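You operate a simulated robot arm through the tools that you are given. There is no shell and no other tool. Be economical: measure what you need, move in short steps, check, and stop when the job is done.

You are at the controls of a simulated robot arm. One attempt, no reset.

## Task
Take the tank's heat with the thermometer, then set the tank dial to 75 C.
Fine: dip it in the free slot until the reading settles, put it back in its holder and shut the lid.

It is judged by the outcome, as a careful person would: the job done as asked, and still so three seconds after it is handed in. It fails if anything else is knocked over, pushed out of place, dropped, spilled or broken. Lids that push on must go on centred and level and be pressed home; caps that screw on are set level and turned clockwise until they are tight.

## Robot
A 7-joint arm with a two-finger parallel gripper on a trunk, on a base that drives. Base frame: it is fixed to the floor where the robot stands at the start and does not move with it; the origin is under the middle of the robot, x ahead of it, y to its left, z up; the surface under the hand at the start is at about z = 50. Readings come in cm, rad, newtons and seconds.
With the tool pointing down near the work surface it reaches from about 14 to 68 cm from the robot's upright axis, wherever it stands. Its first joint turns from -2.897 to 2.897 rad. Places, roughly: hot pack tank [60, 0, 70]; tank dial [50, 10, 80]; tank lid [60, 0, 100]; thermometer holder [40, 10, 50]. Payload 1.57 kg.
Tool frame: the origin (TCP) lies between the finger pads and is the grasp point; the fingertips stand 3 cm ahead of it; z points along the fingers, y is the line along which they close. The gripper opens to 8 cm. The fingers are 1.7 cm wide and 1.2 cm thick; the gripper's body (4 by 8.2 cm) begins 8 cm behind the TCP.
Orientation is that of the tool frame in the base frame, as a unit quaternion [w, x, y, z]. With the fingers straight down and closing along the base's y, the tool's x points along the base's -x, its y along +y and its z along -z.

## Interface
- The arm moves only by the tool play_rows. Its argument "increments" is one flat list of numbers, 7 for each row, row after row: the shift along the tool's x, y, z in units of 30 mm (1.0 is 30 mm), then the turn, a rotation vector about the tool's x, y, z in units of 6 degrees (1.0 is 6 degrees), then the opening, from 0 (shut) to 1 (fully open). In form: [x, y, z, rx, ry, rz, jaw, x, y, z, rx, ry, rz, jaw, ...]. A call has 1 to 12 rows; each row shifts and turns the commanded pose from where the row before left it, along the tool's axes as they then stand. A call with a number of a shift or a turn outside -1 to 1 is refused whole. A row lasts 0.2 s, in which the tool goes at most 5 cm and 0.15 rad; a call with a longer step from one row to the next is refused whole, and so is a gripper value outside its range. Where a pose cannot be reached the arm comes as near as it can. A force on the tool above 90 N (or 10 N above the force at the start of the call, whichever is more), or a blocked arm, ends the call early, and 0.2 s more pass. The fingers move at their own pace (about 7.2 cm/s each) and stop on an object; they squeeze with about 31 N. The grip force told is the motor's: it shows also when the fingers shut on nothing. Time passes only in rows, and 0.2 s behind the last, so rows that do not move let the fingers close. It gives the time, the measured TCP pose, the force on the tool (base axes), the opening and the grip force at its end, in the units of the frame above (readings bear some noise), with the torque about the TCP (base axes, N m) and any sound that the robot's microphone picked up.
- Cameras (640 x 400 px; columns grow to the right, rows downward): "scene" is now at [-0.35, 11.62, 140.21]; the picture's right is [-0.25, -0.97, 0.00], its down [-0.49, 0.13, -0.86] and it looks along [0.84, -0.22, -0.50] (base axes); focal length 222 px, centre (320, 200). "wrist" rides on the gripper at [7.2, -0.7, -12.2] in the tool frame; the picture's right is [0.09, 1.00, 0.00], its down [-0.84, 0.08, -0.54] and it looks along [-0.54, 0.05, 0.84] (tool axes); focal length 238 px, centre (320, 200). There is no depth. A picture from a camera that has moved, and an enlarged one, comes with that camera's place and axes in the base frame and with its lens.
- get_image(camera): a new picture of that camera. It takes no simulated time.
- raise_lower(by): slides the trunk up (or, below 0, down) by that many cm; the arm and the scene camera ride with it, the base frame stays. It gives what a move gives, with no picture.
- roll_base(legs): drives the robot by 1 to 6 legs, each [ahead, left, turn to the left] in cm, cm and rad, along the robot's own axes; the way and the turn of a leg run together, so that a leg with both is an arc; at most 150 cm and 3.142 rad a leg. The arm and the cameras ride along, it lands a little off, and it stops where it bumps. It gives what a move gives.
- turn_head(pan, tilt): turns the head with the scene camera to pan (to the left, within 1.501 rad either way) and tilt (down, from -0.506 to 1.204), counted from straight ahead of the robot. It gives what a move gives.
- enlarge(camera, box): a new picture of the part [left, top, right, bottom] of that camera's present view, enlarged. It takes no simulated time.
- job_done(): hands the job in; it is judged then, once.

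Go step by step. Nothing tells you exact positions but the pictures and the camera data: compare them with the known pose of the tool, close in by small moves and look again before you grip or let go. The budget is 120 turns and 98 pictures, counting those below and the enlarged ones. Unless the task says otherwise, let go and move clear before handing in, and close with one line.

The tools are called after "Call:" as name(argument=value, ...) on one line, values as JSON. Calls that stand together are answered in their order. play_rows: Moves the arm, as the interface text tells. Its arguments: {"type":"object","properties":{"increments":{"type":"array"}},"required":["increments"]} The other tools are called the same way: raise_lower (by) slides the trunk up or down; roll_base (legs) drives the base; turn_head (pan, tilt) turns the head that bears the scene camera; get_image (camera) takes a picture; enlarge (camera, box) takes an enlarged picture of a part of a camera's view; job_done () hands the job in.

At the start:

```text
time: 0.0
eef_pos: [40.89, -4.44, 132.77]
ee_rot: [0.0, 0.0, 1.0, 0.0]
contact_force: [0.3, -0.9, -1.0]
wrist_torque: [0.04, -0.01, 0.04]
gripper_width: 8.03
grip_force: 0.2
trunk travel left (down, up): [-5.0, 6.5]
robot x, y, heading: [-0.06, 0.28, -0.003]
head pan, tilt: [-0.253, 0.529]
```

scene: 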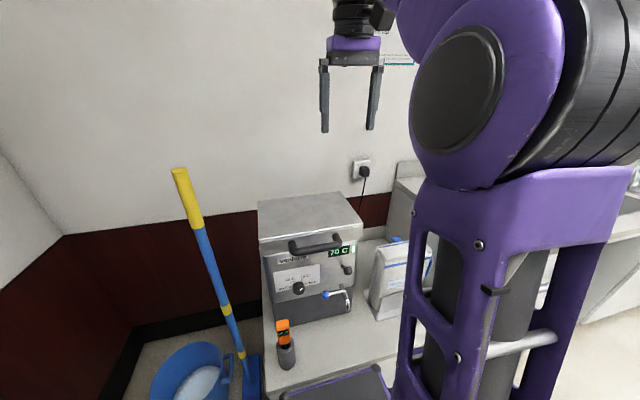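
wrist: 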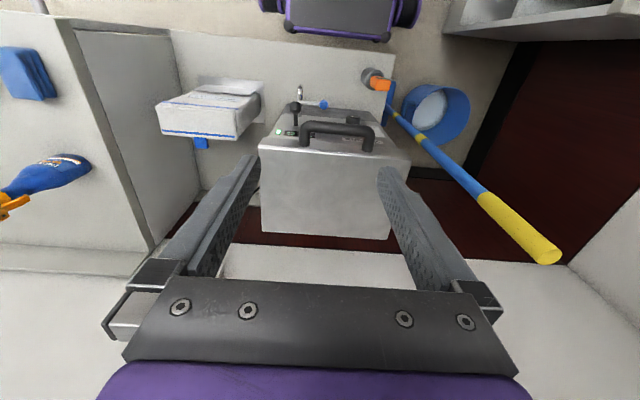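

I see the tank ahead with its lid shut, a handle at the front of the lid, a dial and tap on its front face, and an orange thermometer in a holder at the left front. I'll look closer first.

Call:
enlarge(camera="scene", box=[240, 180, 400, 280])

Call:
enlarge(camera="scene", box=[240, 270, 400, 370])

Call:
enlarge(camera="wrist", box=[240, 50, 432, 170])

```text
4.00 times, centred on (320, 230) of scene
camera zoom: at [-0.35, 11.62, 140.21], right [-0.25, -0.97, 0.0], down [-0.49, 0.13, -0.86], along [0.84, -0.22, -0.5], focal length 888 px, centre (320, 80)
```

zoom: 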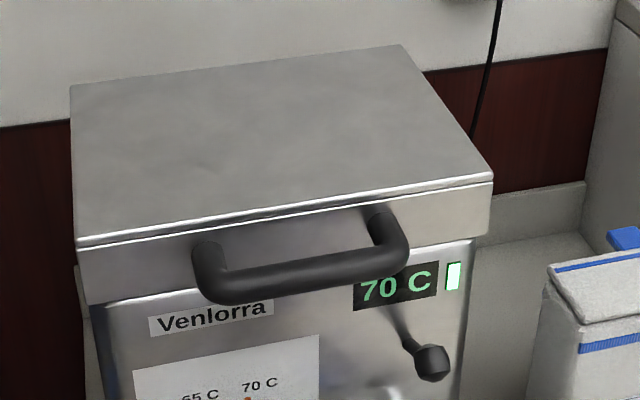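

```text
4.00 times, centred on (320, 320) of scene
camera zoom: at [-0.35, 11.62, 140.21], right [-0.25, -0.97, 0.0], down [-0.49, 0.13, -0.86], along [0.84, -0.22, -0.5], focal length 888 px, centre (320, -280)
```

zoom: 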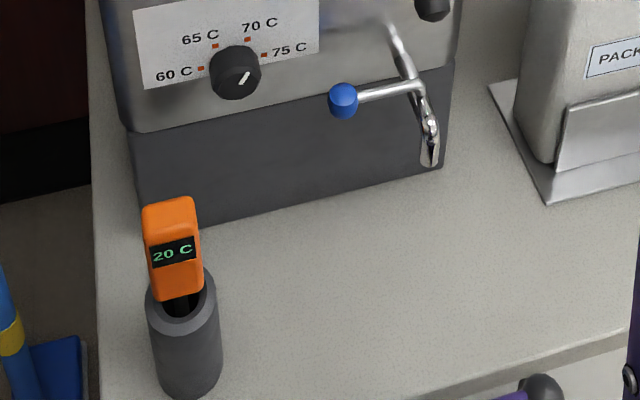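

```text
3.33 times, centred on (336, 110) of wrist
camera zoom: at [33.66, -5.16, 145.06], right [-0.09, 1.0, 0.0], down [0.84, 0.08, 0.54], along [0.54, 0.05, -0.84], focal length 794 px, centre (267, 500)
```

zoom: 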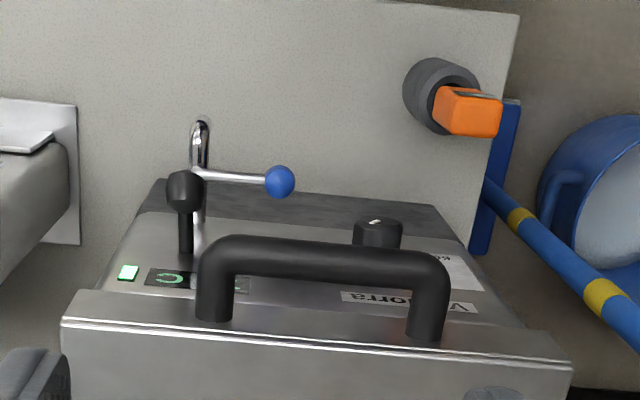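

The tank spans about x 50–72, y ±15, with its top at z≈100. The handle bar is near (47, 0, 95.5) and the thermometer near (40, 13). I'll take tighter close-ups of the dial, the black lever and the thermometer.

Call:
enlarge(camera="scene", box=[270, 260, 334, 300])

Call:
enlarge(camera="scene", box=[316, 240, 364, 270])

Call:
enlarge(camera="wrist", box=[270, 60, 398, 140])

```text
10.00 times, centred on (302, 280) of scene
camera zoom: at [-0.35, 11.62, 140.21], right [-0.25, -0.97, 0.0], down [-0.49, 0.13, -0.86], along [0.84, -0.22, -0.5], focal length 2220 px, centre (500, -600)
```

zoom: 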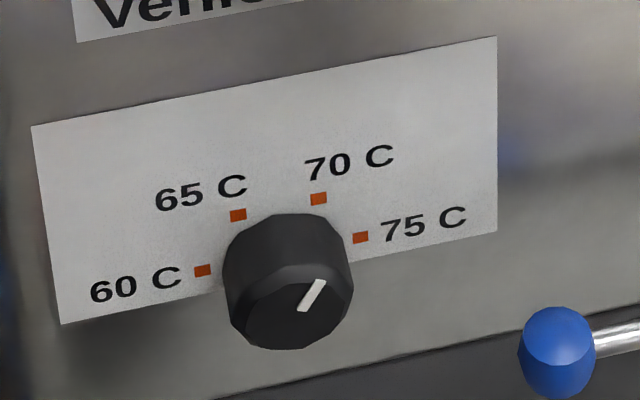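

```text
13.33 times, centred on (340, 255) of scene
camera zoom: at [-0.35, 11.62, 140.21], right [-0.25, -0.97, 0.0], down [-0.49, 0.13, -0.86], along [0.84, -0.22, -0.5], focal length 2961 px, centre (53, -533)
```

zoom: 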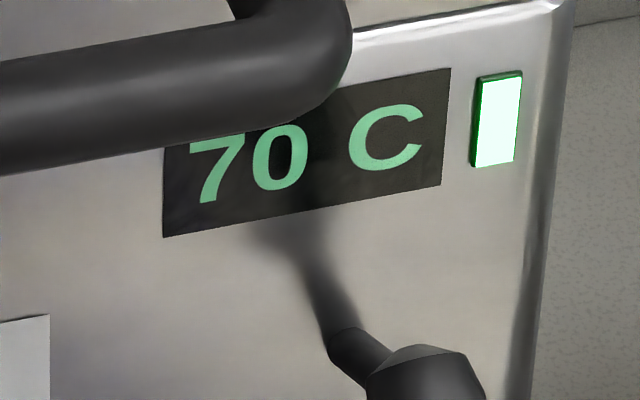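

```text
5.00 times, centred on (334, 100) of wrist
camera zoom: at [33.66, -5.16, 145.06], right [-0.09, 1.0, 0.0], down [0.84, 0.08, 0.54], along [0.54, 0.05, -0.84], focal length 1192 px, centre (250, 700)
```

zoom: 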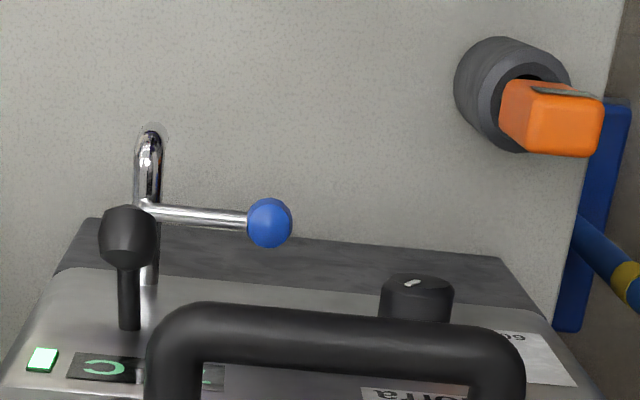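

The dial mark points at about 70 and the thermometer stands in its holder. First I'll yaw the hand 90° so the fingers can close above and below the lid handle.

Call:
play_rows(increments=[0, 0, 0, 0, 0, 1, 0.6, 0, 0, 0, 0, 0, 1, 0.6, 0, 0, 0, 0, 0, 1, 0.6, 0, 0, 0, 0, 0, 1, 0.6, 0, 0, 0, 0, 0, 1, 0.6, 0, 0, 0, 0, 0, 1, 0.6, 0, 0, 0, 0, 0, 1, 0.6, 0, 0, 0, 0, 0, 1, 0.6, 0, 0, 0, 0, 0, 1, 0.6, 0, 0, 0, 0, 0, 1, 0.6, 0, 0, 0, 0, 0, 1, 0.6, 0, 0, 0, 0, 0, 1, 0.6])

Call:
play_rows(increments=[0, 0, 0, 0, 0, 1, 0.6, 0, 0, 0, 0, 0, 1, 0.6, 0, 0, 0, 0, 0, 1, 0.6, 0, -1, 0, 0, 0, 0, 0.6, 0, -1, 0, 0, 0, 0, 0.6, 0, -1, 0, 0, 0, 0, 0.6, 0, -1, 0, 0, 0, 0, 0.6, 0, 0, 0, 0, 0, 0, 0.6])

```text
time: 2.6
eef_pos: [40.93, -4.46, 132.8]
ee_rot: [-0.001, 0.589, 0.808, 0.001]
contact_force: [0.7, -1.1, -0.1]
wrist_torque: [-0.01, 0.04, 0.0]
gripper_width: 4.8
grip_force: 0.1
trunk travel left (down, up): [-5.0, 6.5]
robot x, y, heading: [0.06, -0.39, 0.001]
head pan, tilt: [-0.253, 0.529]
```

```text
time: 4.6
eef_pos: [31.46, -4.87, 130.08]
ee_rot: [-0.036, 0.708, 0.704, -0.027]
contact_force: [0.2, 0.2, 0.4]
wrist_torque: [0.02, -0.02, 0.01]
gripper_width: 4.82
grip_force: 0.1
trunk travel left (down, up): [-5.0, 6.5]
robot x, y, heading: [0.12, -0.02, -0.002]
head pan, tilt: [-0.253, 0.529]
stopped in row 8: the arm was blocked; the commanded pose is now the measured one
```

The arm is at its fold limit, so I'll back the base off about 15 cm for room to point the hand forward at the handle.

Call:
roll_base(legs=[[-15, 0, 0]])

Call:
play_rows(increments=[0, 0.5, 0, -1, 0, 0, 0.6, 0, 0.5, 0, -1, 0, 0, 0.6, 0, 0.5, 0, -1, 0, 0, 0.6, 0, 0, 0.5, -1, 0, 0, 0.6, 0, 0, 0.5, -1, 0, 0, 0.6, 0, 0, 0.5, -1, 0, 0, 0.6, 0, 0, 0.5, -1, 0, 0, 0.6, 0, 0, 0.5, -1, 0, 0, 0.6, 0, 0, 0, -1, 0, 0, 0.6, 0, 0, 0, -1, 0, 0, 0.6, 0, 0, 0, -1, 0, 0, 0.6, 0, 0, 0, 0, 0, 0, 0.6])

```text
time: 6.0
eef_pos: [16.44, -4.87, 130.18]
ee_rot: [-0.037, 0.706, 0.706, -0.028]
contact_force: [-0.1, -1.1, 0.2]
wrist_torque: [0.0, -0.01, -0.01]
gripper_width: 4.78
grip_force: 0.1
trunk travel left (down, up): [-5.0, 6.5]
robot x, y, heading: [-14.7, -0.1, -0.003]
head pan, tilt: [-0.253, 0.529]
```

```text
time: 7.2
eef_pos: [25.31, -5.51, 121.39]
ee_rot: [0.066, 0.708, 0.698, 0.092]
contact_force: [0.0, 0.0, 0.5]
wrist_torque: [0.03, -0.03, -0.02]
gripper_width: 4.79
grip_force: 0.0
trunk travel left (down, up): [-5.0, 6.5]
robot x, y, heading: [-14.83, 0.12, 0.001]
head pan, tilt: [-0.253, 0.529]
stopped in row 5: the arm was blocked; the commanded pose is now the measured one
```

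The arm is still folded too tightly, so I'll extend it forward and down a little before pitching.

Call:
play_rows(increments=[0, 1, 0, 0, 0, 0, 0.6, 0, 1, 0, 0, 0, 0, 0.6, 0, 1, 0, 0, 0, 0, 0.6, 0, 1, 0, 0, 0, 0, 0.6, 0, 0, 0, -1, 0, 0, 0.6, 0, 0, 0, -1, 0, 0, 0.6, 0, 0, 0, -1, 0, 0, 0.6, 0, 0, 0, -1, 0, 0, 0.6, 0, 0, 0, -1, 0, 0, 0.6, 0, 0, 0, 0, 0, 0, 0.6])

```text
time: 9.3
eef_pos: [36.9, -5.53, 124.14]
ee_rot: [0.248, 0.666, 0.65, 0.27]
contact_force: [0.8, 0.5, -1.0]
wrist_torque: [0.02, 0.03, 0.03]
gripper_width: 4.81
grip_force: 0.0
trunk travel left (down, up): [-5.0, 6.5]
robot x, y, heading: [-14.99, 0.3, -0.0]
head pan, tilt: [-0.253, 0.529]
```

That works. I'll carry on pitching to nearly horizontal.

Call:
play_rows(increments=[0, 0, 0, -1, 0, 0, 0.6, 0, 0, 0, -1, 0, 0, 0.6, 0, 0, 0, -1, 0, 0, 0.6, 0, 0, 0, -1, 0, 0, 0.6, 0, 0, 0, -1, 0, 0, 0.6, 0, 0, 0, -1, 0, 0, 0.6, 0, 0, 0, 0, 0, 0, 0.6])

Call:
get_image(camera="wrist")

Call:
get_image(camera="scene")

```text
time: 10.9
eef_pos: [36.75, -5.6, 124.38]
ee_rot: [0.443, 0.555, 0.534, 0.459]
contact_force: [0.8, 0.0, -0.1]
wrist_torque: [0.0, 0.02, 0.0]
gripper_width: 4.83
grip_force: 0.1
trunk travel left (down, up): [-5.0, 6.5]
robot x, y, heading: [-14.89, -0.15, 0.003]
head pan, tilt: [-0.253, 0.529]
```

```text
89 pictures are left
camera wrist: at [24.75, 1.7, 126.21], right [0.19, 0.05, 0.98], down [-0.53, -0.84, 0.15], along [0.83, -0.54, -0.13], focal length 238 px, centre (320, 200)
```

wrist: 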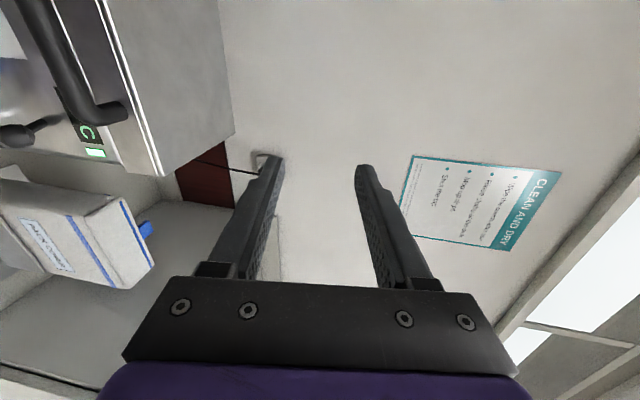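

```text
88 pictures are left
camera scene: at [-15.27, 11.61, 140.21], right [-0.25, -0.97, 0.0], down [-0.49, 0.13, -0.86], along [0.84, -0.22, -0.5], focal length 222 px, centre (320, 200)
```

scene: 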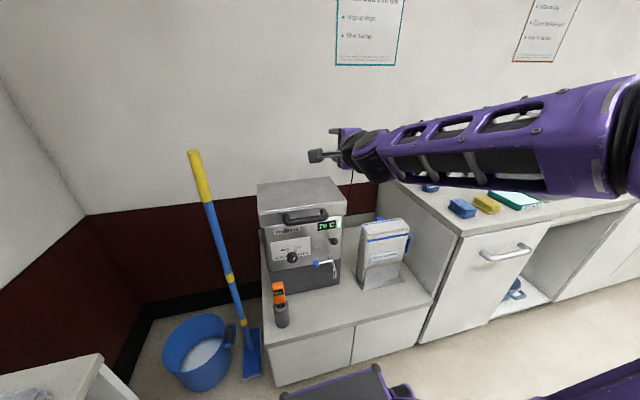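

The hand is nearly horizontal. I'll lower it to just above handle height, well in front of the handle, and look again.

Call:
play_rows(increments=[0.17, -1, 0.19, 0, 0, 0, 0.6, 0.17, -1, 0.19, 0, 0, 0, 0.6, 0.17, -1, 0.19, 0, 0, 0, 0.6, 0.17, -1, 0.19, 0, 0, 0, 0.6, 0.17, -1, 0.19, 0, 0, 0, 0.6, 0.17, -1, 0.19, 0, 0, 0, 0.6, 0.17, -1, 0.19, 0, 0, 0, 0.6, 0.17, -1, 0.19, 0, 0, 0, 0.6, 0.17, -1, 0.19, 0, 0, 0, 0.6, 0, 0, 0, 0, 0, 0, 0.6])

Call:
get_image(camera="wrist")

Call:
enlarge(camera="scene", box=[240, 160, 400, 260])

```text
time: 13.2
eef_pos: [36.71, 0.28, 96.9]
ee_rot: [0.443, 0.555, 0.535, 0.459]
contact_force: [0.5, -1.0, -0.4]
wrist_torque: [-0.01, 0.02, 0.02]
gripper_width: 4.8
grip_force: 0.0
trunk travel left (down, up): [-5.0, 6.5]
robot x, y, heading: [-15.37, 0.09, 0.002]
head pan, tilt: [-0.253, 0.529]
```

```text
87 pictures are left
camera wrist: at [24.62, 7.5, 98.86], right [0.19, 0.06, 0.98], down [-0.52, -0.84, 0.15], along [0.83, -0.54, -0.13], focal length 238 px, centre (320, 200)
```

wrist: 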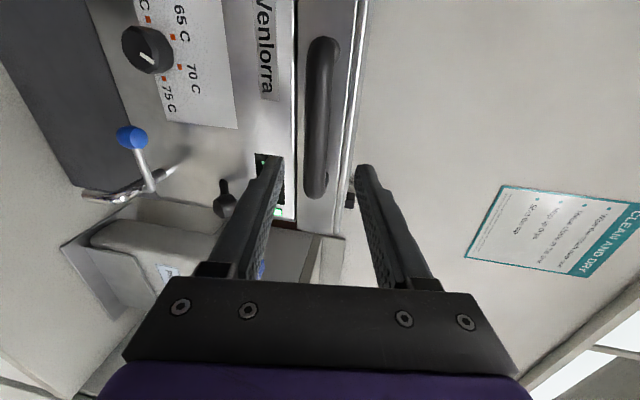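

```text
4.00 times, centred on (320, 210) of scene
camera zoom: at [-15.28, 11.61, 140.21], right [-0.25, -0.97, 0.0], down [-0.49, 0.13, -0.86], along [0.84, -0.22, -0.5], focal length 888 px, centre (320, 160)
```

zoom: 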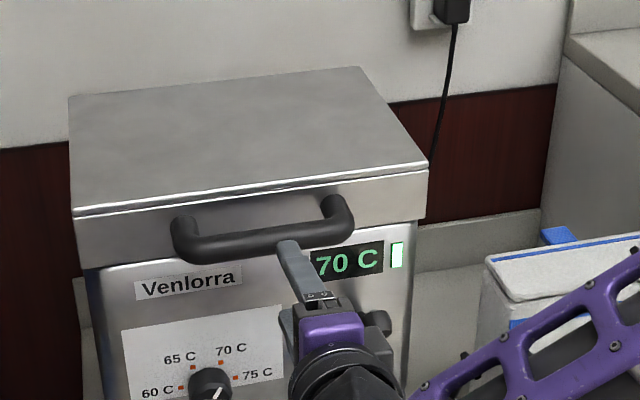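

The bar lies between the finger lines at about (47, 0, 95.3). I'll advance part way and check.

Call:
play_rows(increments=[0, 0, 0.7, 0, 0, 0, 0.6, 0, 0, 0.7, 0, 0, 0, 0.6, 0, 0, 0.3, 0, 0, 0, 0.6, 0, 0, 0, 0, 0, 0, 0.6])

Call:
get_image(camera="wrist")

Call:
enlarge(camera="scene", box=[260, 190, 340, 240])

```text
time: 14.2
eef_pos: [41.81, 0.21, 96.06]
ee_rot: [0.443, 0.555, 0.535, 0.459]
contact_force: [-0.8, 0.0, 0.2]
wrist_torque: [-0.01, 0.0, 0.04]
gripper_width: 4.82
grip_force: 0.0
trunk travel left (down, up): [-5.0, 6.5]
robot x, y, heading: [-15.25, -0.08, 0.002]
head pan, tilt: [-0.253, 0.529]
```

```text
85 pictures are left
camera wrist: at [29.63, 7.42, 97.95], right [0.19, 0.06, 0.98], down [-0.52, -0.84, 0.15], along [0.83, -0.54, -0.13], focal length 238 px, centre (320, 200)
```

wrist: 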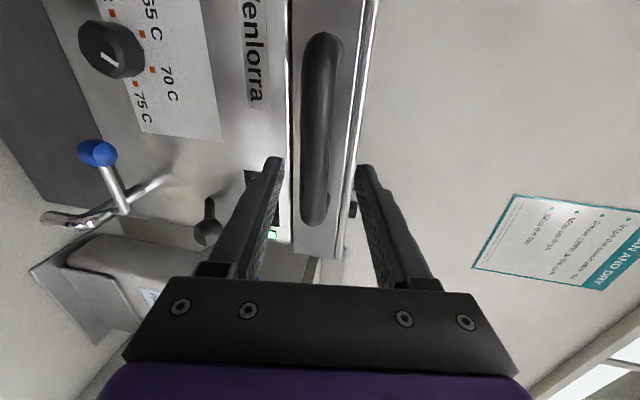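

```text
8.00 times, centred on (300, 215) of scene
camera zoom: at [-15.29, 11.62, 140.21], right [-0.25, -0.97, 0.0], down [-0.49, 0.13, -0.86], along [0.84, -0.22, -0.5], focal length 1776 px, centre (480, 80)
```

zoom: 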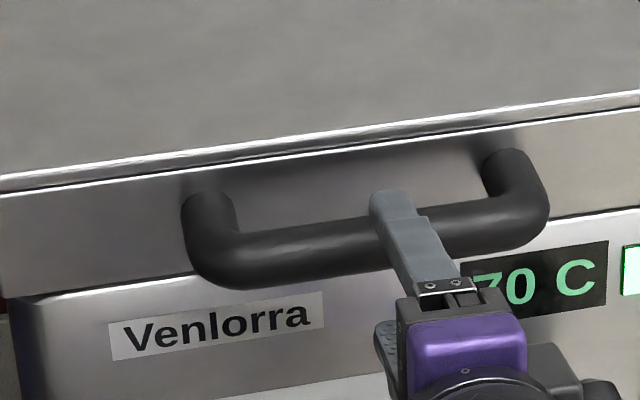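

The bar sits between the fingers. I'll advance the last few cm and close.

Call:
play_rows(increments=[0, 0, 0.5, 0, 0, 0, 0.6, 0, 0, 0.5, 0, 0, 0, 0.6, 0, 0, 0.3, 0, 0, 0, 0.6, 0, 0, 0, 0, 0, 0, 0.6])

Call:
get_image(camera="wrist")

Call:
enlarge(camera="scene", box=[260, 190, 340, 240])

```text
time: 15.2
eef_pos: [45.74, 0.19, 95.29]
ee_rot: [0.442, 0.554, 0.535, 0.459]
contact_force: [-0.6, -0.1, 0.5]
wrist_torque: [0.01, -0.01, 0.0]
gripper_width: 4.81
grip_force: 0.1
trunk travel left (down, up): [-5.0, 6.5]
robot x, y, heading: [-14.56, 0.2, -0.002]
head pan, tilt: [-0.253, 0.529]
```

```text
83 pictures are left
camera wrist: at [33.62, 7.38, 97.19], right [0.19, 0.06, 0.98], down [-0.52, -0.84, 0.15], along [0.83, -0.54, -0.13], focal length 238 px, centre (320, 200)
```

wrist: 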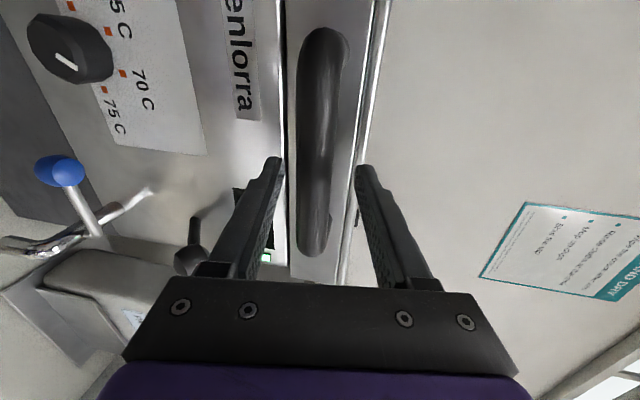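

```text
8.00 times, centred on (300, 215) of scene
camera zoom: at [-15.29, 11.62, 140.21], right [-0.25, -0.97, 0.0], down [-0.49, 0.13, -0.86], along [0.84, -0.22, -0.5], focal length 1776 px, centre (480, 80)
```

zoom: 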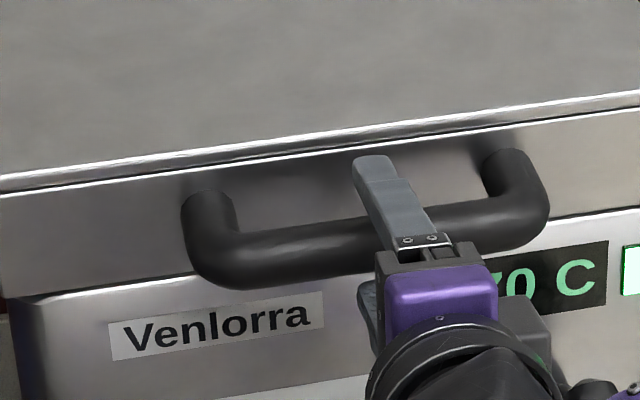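

The fingers straddle the bar. Closing.

Call:
play_rows(increments=[0, 0, 0, 0, 0, 0, 0.3, 0, 0, 0, 0, 0, 0, 0, 0, 0, 0, 0, 0, 0, 0, 0, 0, 0, 0, 0, 0, 0])

```text
time: 16.1
eef_pos: [45.64, 0.13, 95.18]
ee_rot: [0.442, 0.555, 0.536, 0.458]
contact_force: [-6.6, -0.8, -8.7]
wrist_torque: [-0.55, 0.58, 0.62]
gripper_width: 2.5
grip_force: 36.4
trunk travel left (down, up): [-5.0, 6.5]
robot x, y, heading: [-15.16, 0.26, 0.004]
head pan, tilt: [-0.253, 0.529]
```

The bar (2.5 cm) is gripped. I'll start lifting the lid along its hinge arc in small steps while watching the force.

Call:
play_rows(increments=[0, 0.45, -0.08, 0.5, 0, 0, 0, 0, 0.45, -0.08, 0.5, 0, 0, 0, 0, 0.45, -0.08, 0.5, 0, 0, 0, 0, 0, 0, 0, 0, 0, 0])

Call:
enlarge(camera="scene", box=[240, 160, 400, 260])

```text
time: 17.1
eef_pos: [46.31, 0.12, 99.26]
ee_rot: [0.397, 0.587, 0.57, 0.415]
contact_force: [28.3, 9.1, -10.5]
wrist_torque: [-0.56, 0.01, 0.47]
gripper_width: 2.48
grip_force: 35.7
trunk travel left (down, up): [-5.0, 6.5]
robot x, y, heading: [-14.61, -0.05, 0.006]
head pan, tilt: [-0.253, 0.529]
```

```text
4.00 times, centred on (320, 210) of scene
camera zoom: at [-14.96, 11.7, 140.21], right [-0.25, -0.97, 0.0], down [-0.49, 0.13, -0.86], along [0.83, -0.22, -0.51], focal length 888 px, centre (320, 160)
```

zoom: 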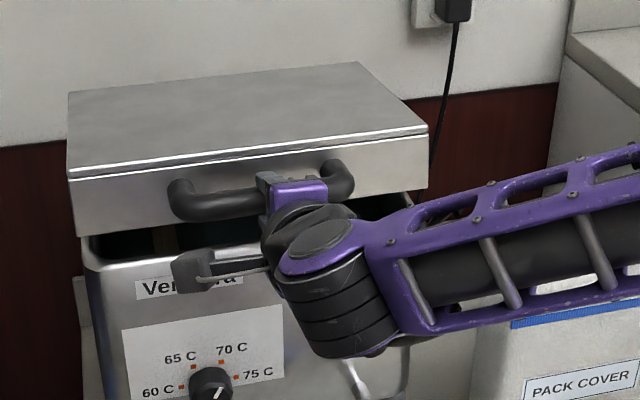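

The lid lifts on a rear hinge. It wants slightly more forward travel, so I'll adjust the arc and continue.

Call:
play_rows(increments=[0, 0.46, 0.1, 0.5, 0, 0, 0, 0, 0.46, -0.03, 0.5, 0, 0, 0, 0, 0.46, -0.03, 0.5, 0, 0, 0, 0, 0.46, -0.03, 0.5, 0, 0, 0, 0, 0, 0, 0, 0, 0, 0])

```text
time: 18.4
eef_pos: [48.1, 0.06, 104.52]
ee_rot: [0.333, 0.625, 0.61, 0.355]
contact_force: [-20.6, 14.1, 3.7]
wrist_torque: [-0.41, 0.34, 0.55]
gripper_width: 2.48
grip_force: 36.4
trunk travel left (down, up): [-5.0, 6.5]
robot x, y, heading: [-15.14, -0.03, -0.002]
head pan, tilt: [-0.253, 0.529]
```

Call:
play_rows(increments=[0, 0.46, -0.08, 0.5, 0, 0, 0, 0, 0.46, -0.05, 0.5, 0, 0, 0, 0, 0.46, -0.05, 0.5, 0, 0, 0, 0, 0.46, -0.05, 0.5, 0, 0, 0, 0, 0.46, -0.05, 0.5, 0, 0, 0, 0, 0.46, -0.05, 0.5, 0, 0, 0, 0, 0, 0, 0, 0, 0, 0])

Call:
get_image(camera="scene")

```text
time: 19.9
eef_pos: [52.79, -0.14, 111.29]
ee_rot: [0.23, 0.67, 0.659, 0.255]
contact_force: [-6.5, 25.6, -1.4]
wrist_torque: [0.54, 0.32, 1.28]
gripper_width: 2.48
grip_force: 36.2
trunk travel left (down, up): [-5.0, 6.5]
robot x, y, heading: [-14.91, 0.27, 0.005]
head pan, tilt: [-0.253, 0.529]
```

```text
80 pictures are left
camera scene: at [-15.34, 11.87, 140.18], right [-0.25, -0.97, 0.0], down [-0.49, 0.12, -0.86], along [0.84, -0.22, -0.5], focal length 222 px, centre (320, 200)
```

scene: 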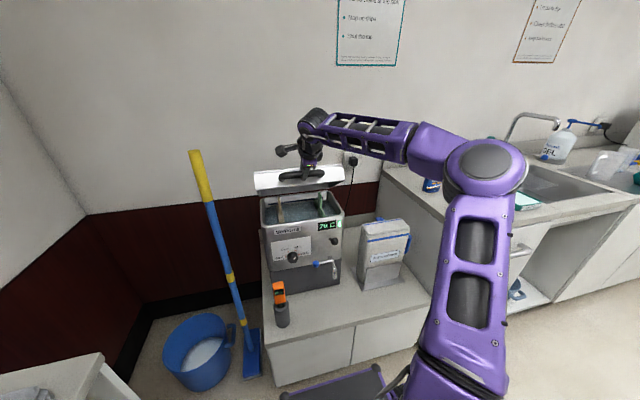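

The arc fits a hinge near (72, 93). Reach gets tight if the hand keeps rotating with the lid, so from here I'll hold the hand's pitch and let the round bar turn in the fingers.

Call:
play_rows(increments=[0.06, 0.435, -0.03, 0.1, 0, 0, 0, 0.06, 0.435, -0.02, 0.1, 0, 0, 0, 0.06, 0.435, 0.015, 0.1, 0, 0, 0, 0.05, 0.435, 0.02, 0.1, 0, 0, 0, 0.0, 0.435, 0.06, 0.1, 0, 0, 0, 0, 0.435, 0.06, 0.1, 0, 0, 0, 0, 0, 0, 0, 0, 0, 0])

```text
time: 21.6
eef_pos: [58.83, -0.17, 116.41]
ee_rot: [0.212, 0.677, 0.664, 0.235]
contact_force: [-13.2, 6.6, 19.5]
wrist_torque: [-0.84, -0.04, 0.19]
gripper_width: 2.5
grip_force: 36.2
trunk travel left (down, up): [-5.0, 6.5]
robot x, y, heading: [-15.12, 0.03, 0.003]
head pan, tilt: [-0.253, 0.529]
```

Call:
play_rows(increments=[0.0, 0.43, 0.03, 0.1, 0, 0, 0, 0, 0.43, 0.08, 0.1, 0, 0, 0, 0, 0.41, 0.14, 0.1, 0, 0, 0, 0, 0.41, 0.14, 0.1, 0, 0, 0, 0, 0.39, 0.19, 0.1, 0, 0, 0, 0, 0.39, 0.19, 0.1, 0, 0, 0, 0, 0, 0, 0, 0, 0, 0])

Call:
get_image(camera="scene")

```text
time: 23.1
eef_pos: [62.08, -0.15, 117.9]
ee_rot: [0.196, 0.682, 0.67, 0.219]
contact_force: [-8.9, 9.7, 22.3]
wrist_torque: [-0.23, -0.24, 0.6]
gripper_width: 2.47
grip_force: 36.1
out of reach, approached as far as the arm can: row 4, 5, 6
trunk travel left (down, up): [-5.0, 6.5]
robot x, y, heading: [-14.97, 0.15, -0.002]
head pan, tilt: [-0.253, 0.529]
```

```text
79 pictures are left
camera scene: at [-15.6, 11.73, 140.2], right [-0.25, -0.97, 0.0], down [-0.49, 0.13, -0.87], along [0.84, -0.22, -0.5], focal length 222 px, centre (320, 200)
```

scene: 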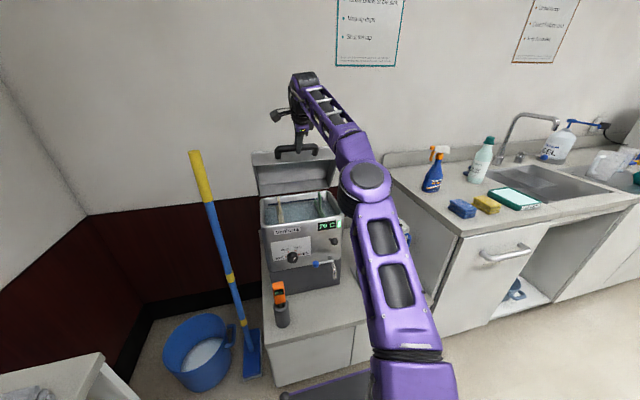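

The arm is at full stretch with the lid about 68° open. The remaining path is mostly forward, so I'll creep the base forward 2 cm to carry the lid along.

Call:
roll_base(legs=[[2, 0, 0]])

```text
time: 23.9
eef_pos: [64.07, -0.4, 117.85]
ee_rot: [0.198, 0.682, 0.669, 0.219]
contact_force: [-5.2, 5.5, 24.4]
wrist_torque: [-0.44, -0.25, 0.45]
gripper_width: 2.51
grip_force: 36.5
trunk travel left (down, up): [-5.0, 6.5]
robot x, y, heading: [-12.55, -0.15, -0.006]
head pan, tilt: [-0.253, 0.529]
```

Call:
raise_lower(by=0.9)

Call:
roll_base(legs=[[2.5, 0, 0]])

```text
time: 24.5
eef_pos: [64.48, -0.45, 118.08]
ee_rot: [0.193, 0.682, 0.671, 0.216]
contact_force: [2.9, 2.1, -21.4]
wrist_torque: [-0.33, 0.23, 0.62]
gripper_width: 2.51
grip_force: 35.8
trunk travel left (down, up): [-5.9, 5.6]
robot x, y, heading: [-12.59, 0.17, 0.003]
head pan, tilt: [-0.253, 0.529]
```

```text
time: 25.3
eef_pos: [66.61, -0.43, 119.04]
ee_rot: [0.198, 0.682, 0.669, 0.221]
contact_force: [1.9, 2.2, 11.4]
wrist_torque: [-0.48, -0.45, 0.4]
gripper_width: 2.5
grip_force: 36.0
trunk travel left (down, up): [-5.9, 5.6]
robot x, y, heading: [-10.35, 0.16, 0.0]
head pan, tilt: [-0.253, 0.529]
```

Call:
raise_lower(by=0.3)

Call:
roll_base(legs=[[3, 0, 0]])

Call:
get_image(camera="scene")

Call:
get_image(camera="wrist")

```text
time: 25.9
eef_pos: [66.8, -0.4, 119.12]
ee_rot: [0.197, 0.682, 0.67, 0.219]
contact_force: [-1.4, 0.4, -7.8]
wrist_torque: [-0.37, 0.29, 0.66]
gripper_width: 2.47
grip_force: 36.8
trunk travel left (down, up): [-6.2, 5.3]
robot x, y, heading: [-10.62, 0.22, -0.002]
head pan, tilt: [-0.253, 0.529]
```

```text
time: 26.7
eef_pos: [69.51, -0.35, 119.59]
ee_rot: [0.2, 0.681, 0.668, 0.223]
contact_force: [1.2, -0.8, 21.4]
wrist_torque: [-0.5, -0.42, 0.42]
gripper_width: 2.49
grip_force: 37.2
trunk travel left (down, up): [-6.2, 5.3]
robot x, y, heading: [-7.57, -0.14, 0.0]
head pan, tilt: [-0.253, 0.529]
```

```text
78 pictures are left
camera scene: at [-8.08, 11.62, 141.44], right [-0.25, -0.97, 0.0], down [-0.49, 0.13, -0.86], along [0.84, -0.22, -0.5], focal length 222 px, centre (320, 200)
```

scene: 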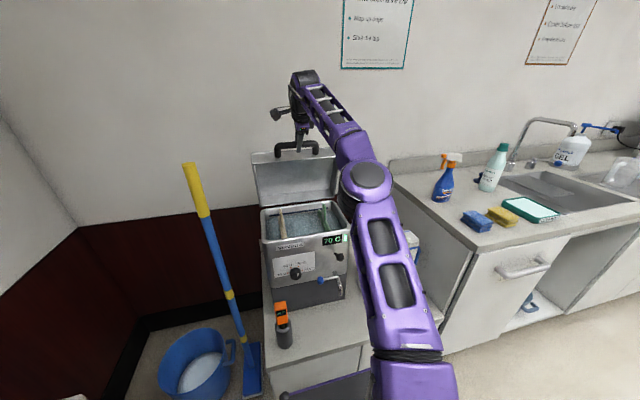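

```text
77 pictures are left
camera wrist: at [62.01, 6.49, 129.54], right [0.82, 0.07, 0.57], down [-0.25, -0.85, 0.46], along [0.52, -0.52, -0.68], focal length 238 px, centre (320, 200)
```

wrist: 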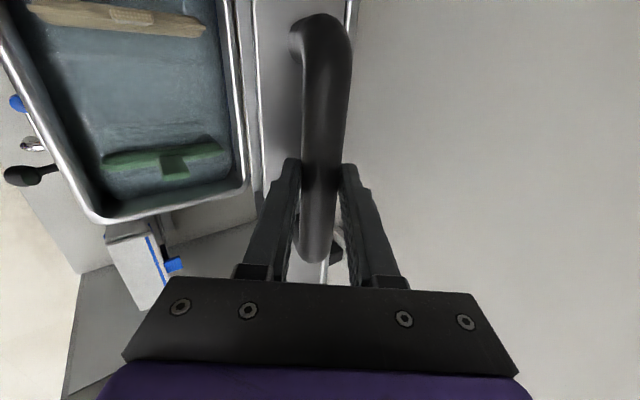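

The lid is nearly upright. I'll go on past vertical until it meets a stop.

Call:
roll_base(legs=[[2.5, 0, 0]])

Call:
roll_base(legs=[[2, 0, 0]])

```text
time: 27.5
eef_pos: [72.05, -0.48, 119.93]
ee_rot: [0.202, 0.681, 0.667, 0.225]
contact_force: [3.9, -0.9, 24.0]
wrist_torque: [-0.56, -0.46, 0.42]
gripper_width: 2.47
grip_force: 36.7
trunk travel left (down, up): [-6.2, 5.3]
robot x, y, heading: [-4.93, -0.39, -0.003]
head pan, tilt: [-0.253, 0.529]
```

```text
time: 28.3
eef_pos: [74.18, -0.48, 119.84]
ee_rot: [0.202, 0.68, 0.667, 0.226]
contact_force: [5.6, 0.4, 14.4]
wrist_torque: [-0.56, -0.48, 0.38]
gripper_width: 2.49
grip_force: 37.0
trunk travel left (down, up): [-6.2, 5.3]
robot x, y, heading: [-3.08, 0.05, 0.001]
head pan, tilt: [-0.253, 0.529]
```

Call:
roll_base(legs=[[1.5, 0, 0]])

Call:
enlarge(camera="scene", box=[200, 60, 440, 210])

```text
time: 29.1
eef_pos: [75.74, -0.36, 119.89]
ee_rot: [0.203, 0.68, 0.668, 0.225]
contact_force: [5.9, 0.2, 2.7]
wrist_torque: [-0.52, -0.38, 0.49]
gripper_width: 2.48
grip_force: 36.7
trunk travel left (down, up): [-6.2, 5.3]
robot x, y, heading: [-1.86, 0.03, -0.007]
head pan, tilt: [-0.253, 0.529]
```

```text
2.67 times, centred on (320, 135) of scene
camera zoom: at [-1.88, 11.63, 141.41], right [-0.25, -0.97, 0.0], down [-0.49, 0.13, -0.86], along [0.84, -0.22, -0.5], focal length 592 px, centre (320, 373)
```

zoom: 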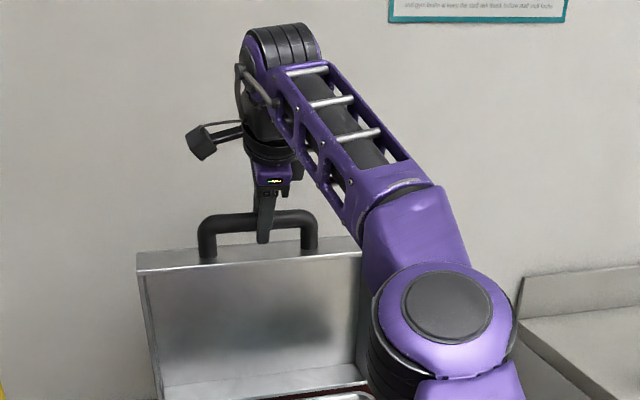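

Call:
roll_base(legs=[[2, 0, 0]])

```text
time: 29.8
eef_pos: [77.84, -0.42, 119.68]
ee_rot: [0.203, 0.68, 0.667, 0.226]
contact_force: [5.2, 2.3, -4.1]
wrist_torque: [-0.45, -0.33, 0.51]
gripper_width: 2.48
grip_force: 36.4
trunk travel left (down, up): [-6.2, 5.3]
robot x, y, heading: [0.72, 0.0, -0.003]
head pan, tilt: [-0.253, 0.529]
```

Call:
raise_lower(by=-0.4)

Call:
roll_base(legs=[[2, 0, 0]])

```text
time: 30.4
eef_pos: [77.77, -0.4, 119.63]
ee_rot: [0.205, 0.679, 0.667, 0.228]
contact_force: [6.3, 0.5, 16.8]
wrist_torque: [-0.54, -0.44, 0.58]
gripper_width: 2.51
grip_force: 36.4
trunk travel left (down, up): [-5.8, 5.7]
robot x, y, heading: [0.12, -0.15, -0.001]
head pan, tilt: [-0.253, 0.529]
```

```text
time: 31.3
eef_pos: [79.08, -0.44, 119.56]
ee_rot: [0.205, 0.679, 0.667, 0.228]
contact_force: [0.6, 0.5, -2.4]
wrist_torque: [-0.17, -0.01, 0.56]
gripper_width: 2.51
grip_force: 36.5
trunk travel left (down, up): [-5.8, 5.7]
robot x, y, heading: [1.5, -0.18, 0.0]
head pan, tilt: [-0.253, 0.529]
stopped in leg 1: the robot was blocked; the commanded pose is now the measured one
```

The lid is past vertical (about 108°) and appears to have reached its stop. I'll ease the fingers open slightly and check that it stays.

Call:
play_rows(increments=[0, 0, 0, 0, 0, 0, 0.4, 0, 0, 0, 0, 0, 0, 0.55, 0, 0, 0, 0, 0, 0, 0.55])

Call:
get_image(camera="wrist")

Call:
enlarge(camera="scene", box=[200, 60, 440, 210])

```text
time: 32.1
eef_pos: [79.06, -0.43, 119.48]
ee_rot: [0.206, 0.679, 0.666, 0.228]
contact_force: [0.3, 0.4, -0.3]
wrist_torque: [0.01, 0.01, 0.05]
gripper_width: 4.4
grip_force: 0.1
trunk travel left (down, up): [-5.8, 5.7]
robot x, y, heading: [1.66, -0.0, -0.003]
head pan, tilt: [-0.253, 0.529]
```

```text
75 pictures are left
camera wrist: at [71.42, 6.49, 129.35], right [0.81, 0.07, 0.58], down [-0.26, -0.85, 0.46], along [0.53, -0.52, -0.67], focal length 238 px, centre (320, 200)
```

wrist: 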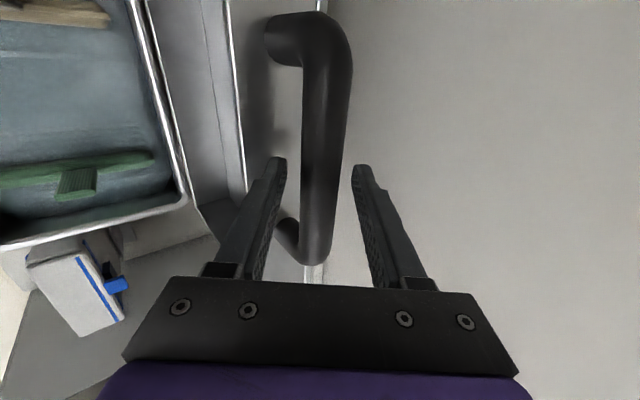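

```text
2.67 times, centred on (320, 135) of scene
camera zoom: at [1.36, 11.65, 141.01], right [-0.25, -0.97, 0.0], down [-0.49, 0.13, -0.86], along [0.84, -0.22, -0.5], focal length 592 px, centre (320, 373)
```

zoom: 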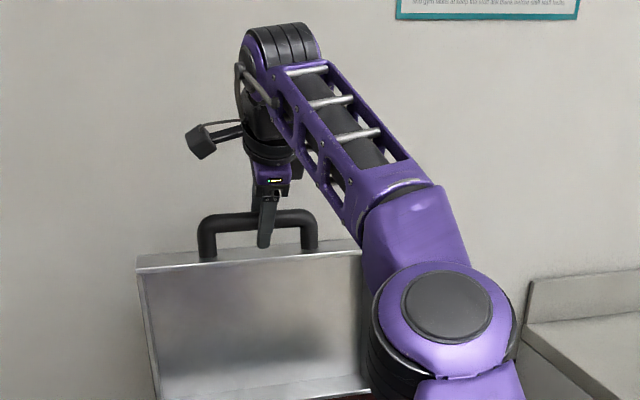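

The lid stays open. I'll back the fingers off along their own axis and then look into the tank.

Call:
play_rows(increments=[0, 0, -0.6, 0, 0, 0, 0.55, 0, 0, -0.8, 0, 0, 0, 0.55, 0, 0, -0.8, 0, 0, 0, 0.55, 0, -0.6, -0.5, 0, 0, 0, 0.55, 0, -0.8, -0.5, 0, 0, 0, 0.55, 0, -0.8, -0.5, 0, 0, 0, 0.55, 0, -0.8, -0.5, 0, 0, 0, 0.55, 0, -0.8, -0.5, 0, 0, 0, 0.55, 0, -0.8, -0.5, 0, 0, 0, 0.55, 0, -0.8, -0.5, 0, 0, 0, 0.55, 0, 0, 0, 0, 0, 0, 0.55])

Call:
get_image(camera="wrist")

Call:
get_image(camera="scene")

```text
time: 34.5
eef_pos: [55.86, -0.44, 123.92]
ee_rot: [0.206, 0.679, 0.667, 0.227]
contact_force: [0.4, 0.1, 0.0]
wrist_torque: [0.02, -0.01, 0.0]
gripper_width: 4.4
grip_force: 0.1
trunk travel left (down, up): [-5.8, 5.7]
robot x, y, heading: [1.62, -0.02, 0.001]
head pan, tilt: [-0.253, 0.529]
```

```text
73 pictures are left
camera wrist: at [48.11, 6.49, 133.7], right [0.81, 0.07, 0.58], down [-0.26, -0.85, 0.46], along [0.53, -0.52, -0.67], focal length 238 px, centre (320, 200)
```

wrist: 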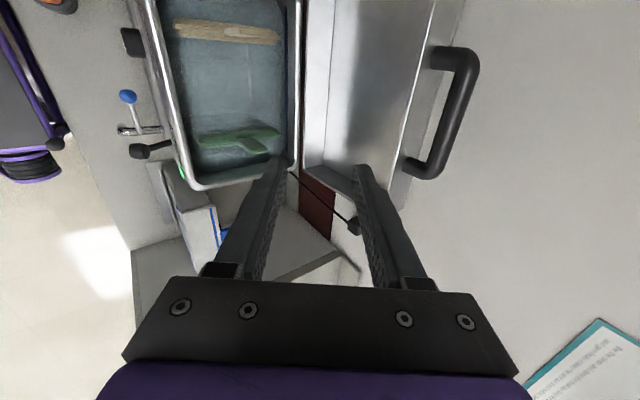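

```text
72 pictures are left
camera scene: at [1.34, 11.65, 141.01], right [-0.25, -0.97, 0.0], down [-0.49, 0.13, -0.86], along [0.84, -0.22, -0.5], focal length 222 px, centre (320, 200)
```

scene: 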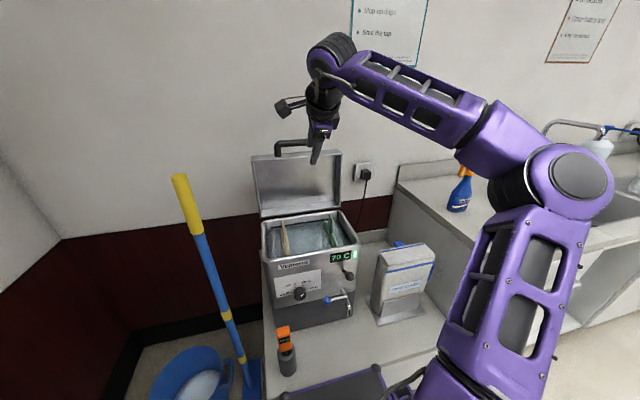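

Call:
enlarge(camera="scene", box=[250, 195, 370, 270])

Call:
enlarge(camera="wrist", box=[100, 0, 324, 200])

Call:
enlarge(camera="scene", box=[255, 310, 319, 390])

```text
5.33 times, centred on (310, 232) of scene
camera zoom: at [1.34, 11.65, 141.01], right [-0.25, -0.97, 0.0], down [-0.49, 0.13, -0.86], along [0.84, -0.22, -0.5], focal length 1184 px, centre (373, 27)
```

zoom: 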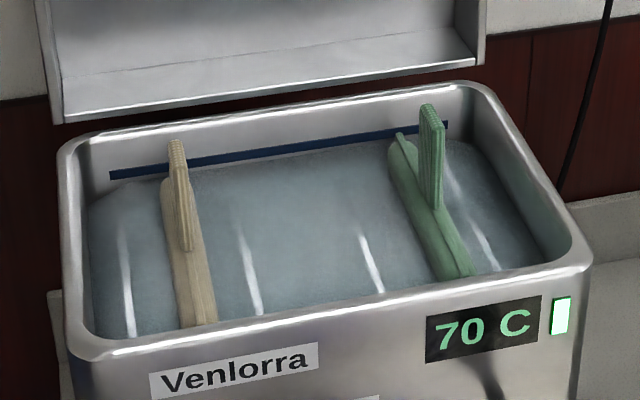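

```text
2.00 times, centred on (212, 100) of wrist
camera zoom: at [48.11, 6.49, 133.7], right [0.81, 0.07, 0.58], down [-0.26, -0.85, 0.46], along [0.53, -0.52, -0.67], focal length 477 px, centre (536, 400)
```

zoom: 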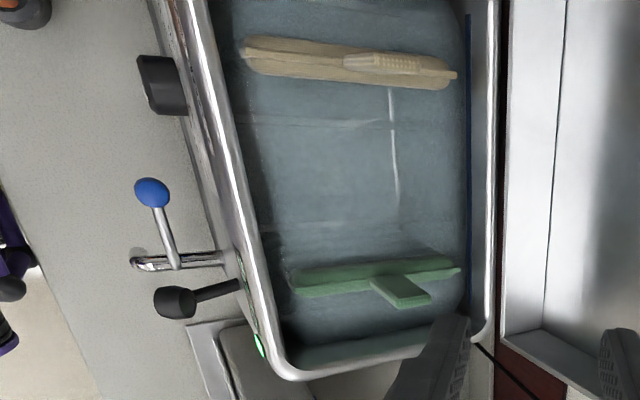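

```text
5.00 times, centred on (287, 350) of scene
camera zoom: at [1.34, 11.65, 141.01], right [-0.25, -0.97, 0.0], down [-0.49, 0.13, -0.86], along [0.84, -0.22, -0.5], focal length 1110 px, centre (485, -550)
```

zoom: 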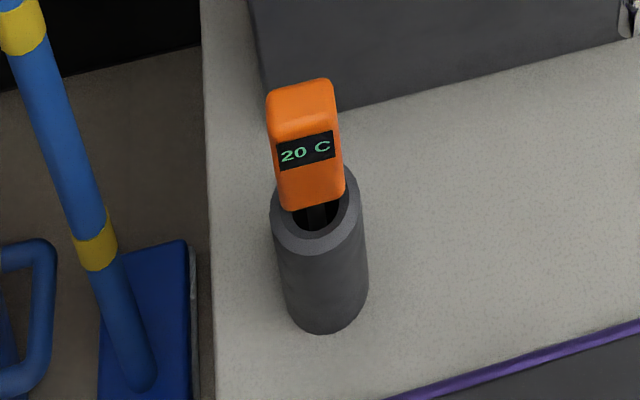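

The tank has wire dividers, with a tan pack in the left slot and a green one in the right. The middle slot, centred near (61, 0.3), is free. I'll now point the hand straight down and undo the yaw, so that it grips the thermometer head by its sides and leaves the display visible.

Call:
play_rows(increments=[0, 0, 0, 1, 0, -0.9, 0.8, 0, 0, 0, 1, 0, -0.9, 0.8, 0, 0, 0, 1, 0, -0.9, 0.8, 0, 0, 0, 1, 0, -0.9, 0.8, 0, 0, 0, 1, 0, -0.9, 0.8, 0, 0, 0, 1, 0, -0.9, 0.8, 0, 0, 0, 0, 0, 0, 0.8])

```text
time: 36.1
eef_pos: [55.98, -0.34, 123.97]
ee_rot: [0.043, 0.498, 0.864, -0.054]
contact_force: [-0.8, 0.4, 0.3]
wrist_torque: [0.0, -0.03, -0.01]
gripper_width: 6.4
grip_force: 0.1
trunk travel left (down, up): [-5.8, 5.7]
robot x, y, heading: [1.84, 0.06, 0.001]
head pan, tilt: [-0.253, 0.529]
```

Call:
play_rows(increments=[0, 0, 0, -0.108, 0.086, -0.998, 0.8, 0, 0, 0, -0.108, 0.086, -0.998, 0.8, 0, 0, 0, -0.108, 0.086, -0.998, 0.8, 0, 0, 0, -0.108, 0.086, -0.998, 0.8, 0, 0, 0, -0.108, 0.086, -0.998, 0.8, 0, 0, 0, -0.108, 0.086, -0.998, 0.8, 0, 0, 0, -0.108, 0.086, -0.998, 0.8, 0, 0, 0, -0.108, 0.086, -0.998, 0.8, 0, 0, 0, -0.108, 0.086, -0.998, 0.8, 0, 0, 0, -0.108, 0.086, -0.998, 0.8, 0, 0, 0, 0, 0, 0, 0.8])

Call:
play_rows(increments=[0.7, 0.6, 0, 0, 0, 0, 0.8, 0.7, 0.6, 0, 0, 0, 0, 0.8, 0.7, 0.6, 0, 0, 0, 0, 0.8, 0.7, 0.6, 0, 0, 0, 0, 0.8, 0.7, 0.6, 0.5, 0, 0, 0, 0.8, 0.7, 0.6, 0.5, 0, 0, 0, 0.8, 0.7, 0.6, 0.5, 0, 0, 0, 0.8, 0, 0.35, 1, 0, 0, 0, 0.8, 0, 0, 1, 0, 0, 0, 0.8, 0, 0, 1, 0, 0, 0, 0.8, 0, 0, 1, 0, 0, 0, 0.8, 0, 0, 0, 0, 0, 0, 0.8])

Call:
get_image(camera="wrist")

Call:
get_image(camera="scene")

```text
time: 38.5
eef_pos: [56.09, -0.56, 123.97]
ee_rot: [0.002, -0.001, 1.0, 0.002]
contact_force: [0.3, 0.8, -0.3]
wrist_torque: [0.01, -0.02, -0.04]
gripper_width: 6.41
grip_force: 0.1
trunk travel left (down, up): [-5.8, 5.7]
robot x, y, heading: [1.36, -0.15, -0.001]
head pan, tilt: [-0.253, 0.529]
```

```text
time: 41.1
eef_pos: [41.49, 13.31, 107.32]
ee_rot: [0.001, 0.001, 1.0, 0.001]
contact_force: [-0.2, -0.1, -1.1]
wrist_torque: [0.0, -0.01, 0.03]
gripper_width: 6.41
grip_force: 0.0
trunk travel left (down, up): [-5.8, 5.7]
robot x, y, heading: [1.91, -0.07, -0.002]
head pan, tilt: [-0.253, 0.529]
```

```text
68 pictures are left
camera wrist: at [34.24, 12.65, 119.66], right [-0.09, 1.0, 0.0], down [0.84, 0.07, 0.54], along [0.54, 0.05, -0.84], focal length 238 px, centre (320, 200)
```

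wrist: 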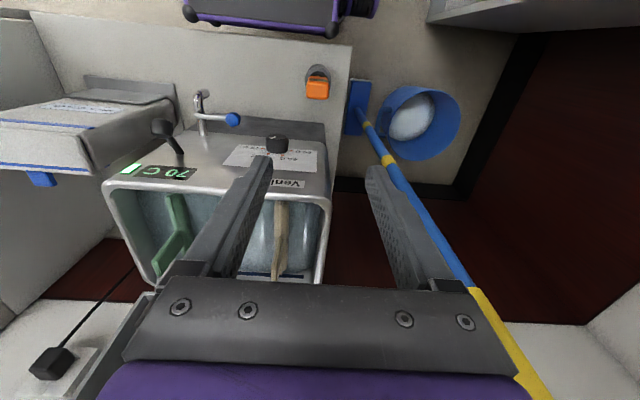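

```text
67 pictures are left
camera scene: at [1.36, 11.65, 141.01], right [-0.25, -0.97, 0.0], down [-0.49, 0.13, -0.86], along [0.84, -0.22, -0.5], focal length 222 px, centre (320, 200)
```

scene: 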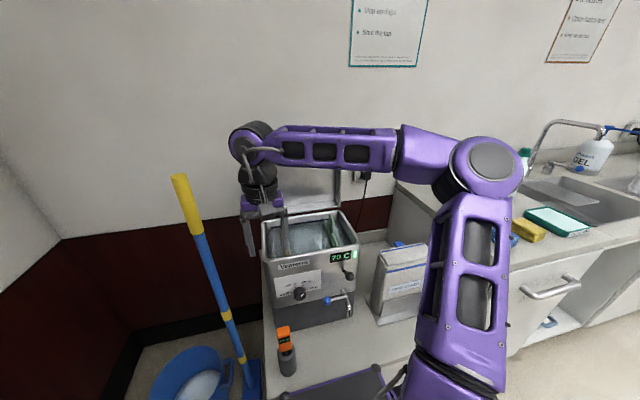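

The thermometer head is near (40.3, 12.8), with its top around z≈74. I'll come down to just above it and re-check.

Call:
play_rows(increments=[0.3, -0.15, 1, 0, 0, 0, 0.8, 0, 0, 1, 0, 0, 0, 0.8, 0, 0, 1, 0, 0, 0, 0.8, 0, 0, 1, 0, 0, 0, 0.8, 0, 0, 1, 0, 0, 0, 0.8, 0, 0, 1, 0, 0, 0, 0.8, 0, 0, 1, 0, 0, 0, 0.8, 0, 0, 0.5, 0, 0, 0, 0.8, 0, 0, 0, 0, 0, 0, 0.8])

Call:
get_image(camera="wrist")

Call:
enlarge(camera="scene", box=[225, 270, 353, 350])

```text
time: 43.1
eef_pos: [40.46, 13.01, 84.95]
ee_rot: [0.001, -0.001, 1.0, 0.002]
contact_force: [0.1, -1.0, -0.5]
wrist_torque: [-0.02, 0.0, 0.01]
gripper_width: 6.41
grip_force: 0.0
trunk travel left (down, up): [-5.8, 5.7]
robot x, y, heading: [1.82, -0.38, 0.002]
head pan, tilt: [-0.253, 0.529]
```

```text
66 pictures are left
camera wrist: at [33.21, 12.32, 97.23], right [-0.09, 1.0, 0.0], down [0.84, 0.08, 0.54], along [0.54, 0.05, -0.84], focal length 238 px, centre (320, 200)
```

wrist: 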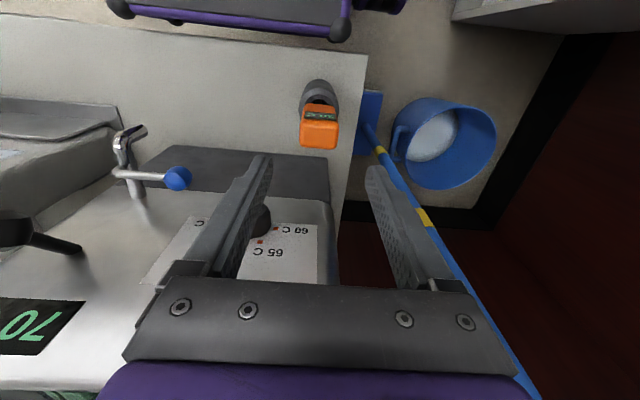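

```text
5.00 times, centred on (289, 310) of scene
camera zoom: at [1.36, 11.65, 141.01], right [-0.25, -0.97, 0.0], down [-0.49, 0.13, -0.86], along [0.84, -0.22, -0.5], focal length 1110 px, centre (475, -350)
```

zoom: 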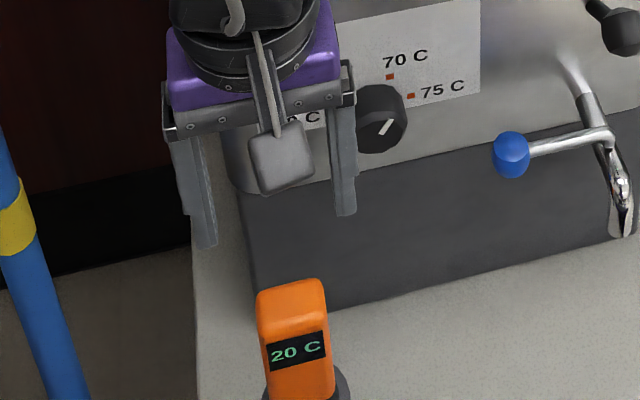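

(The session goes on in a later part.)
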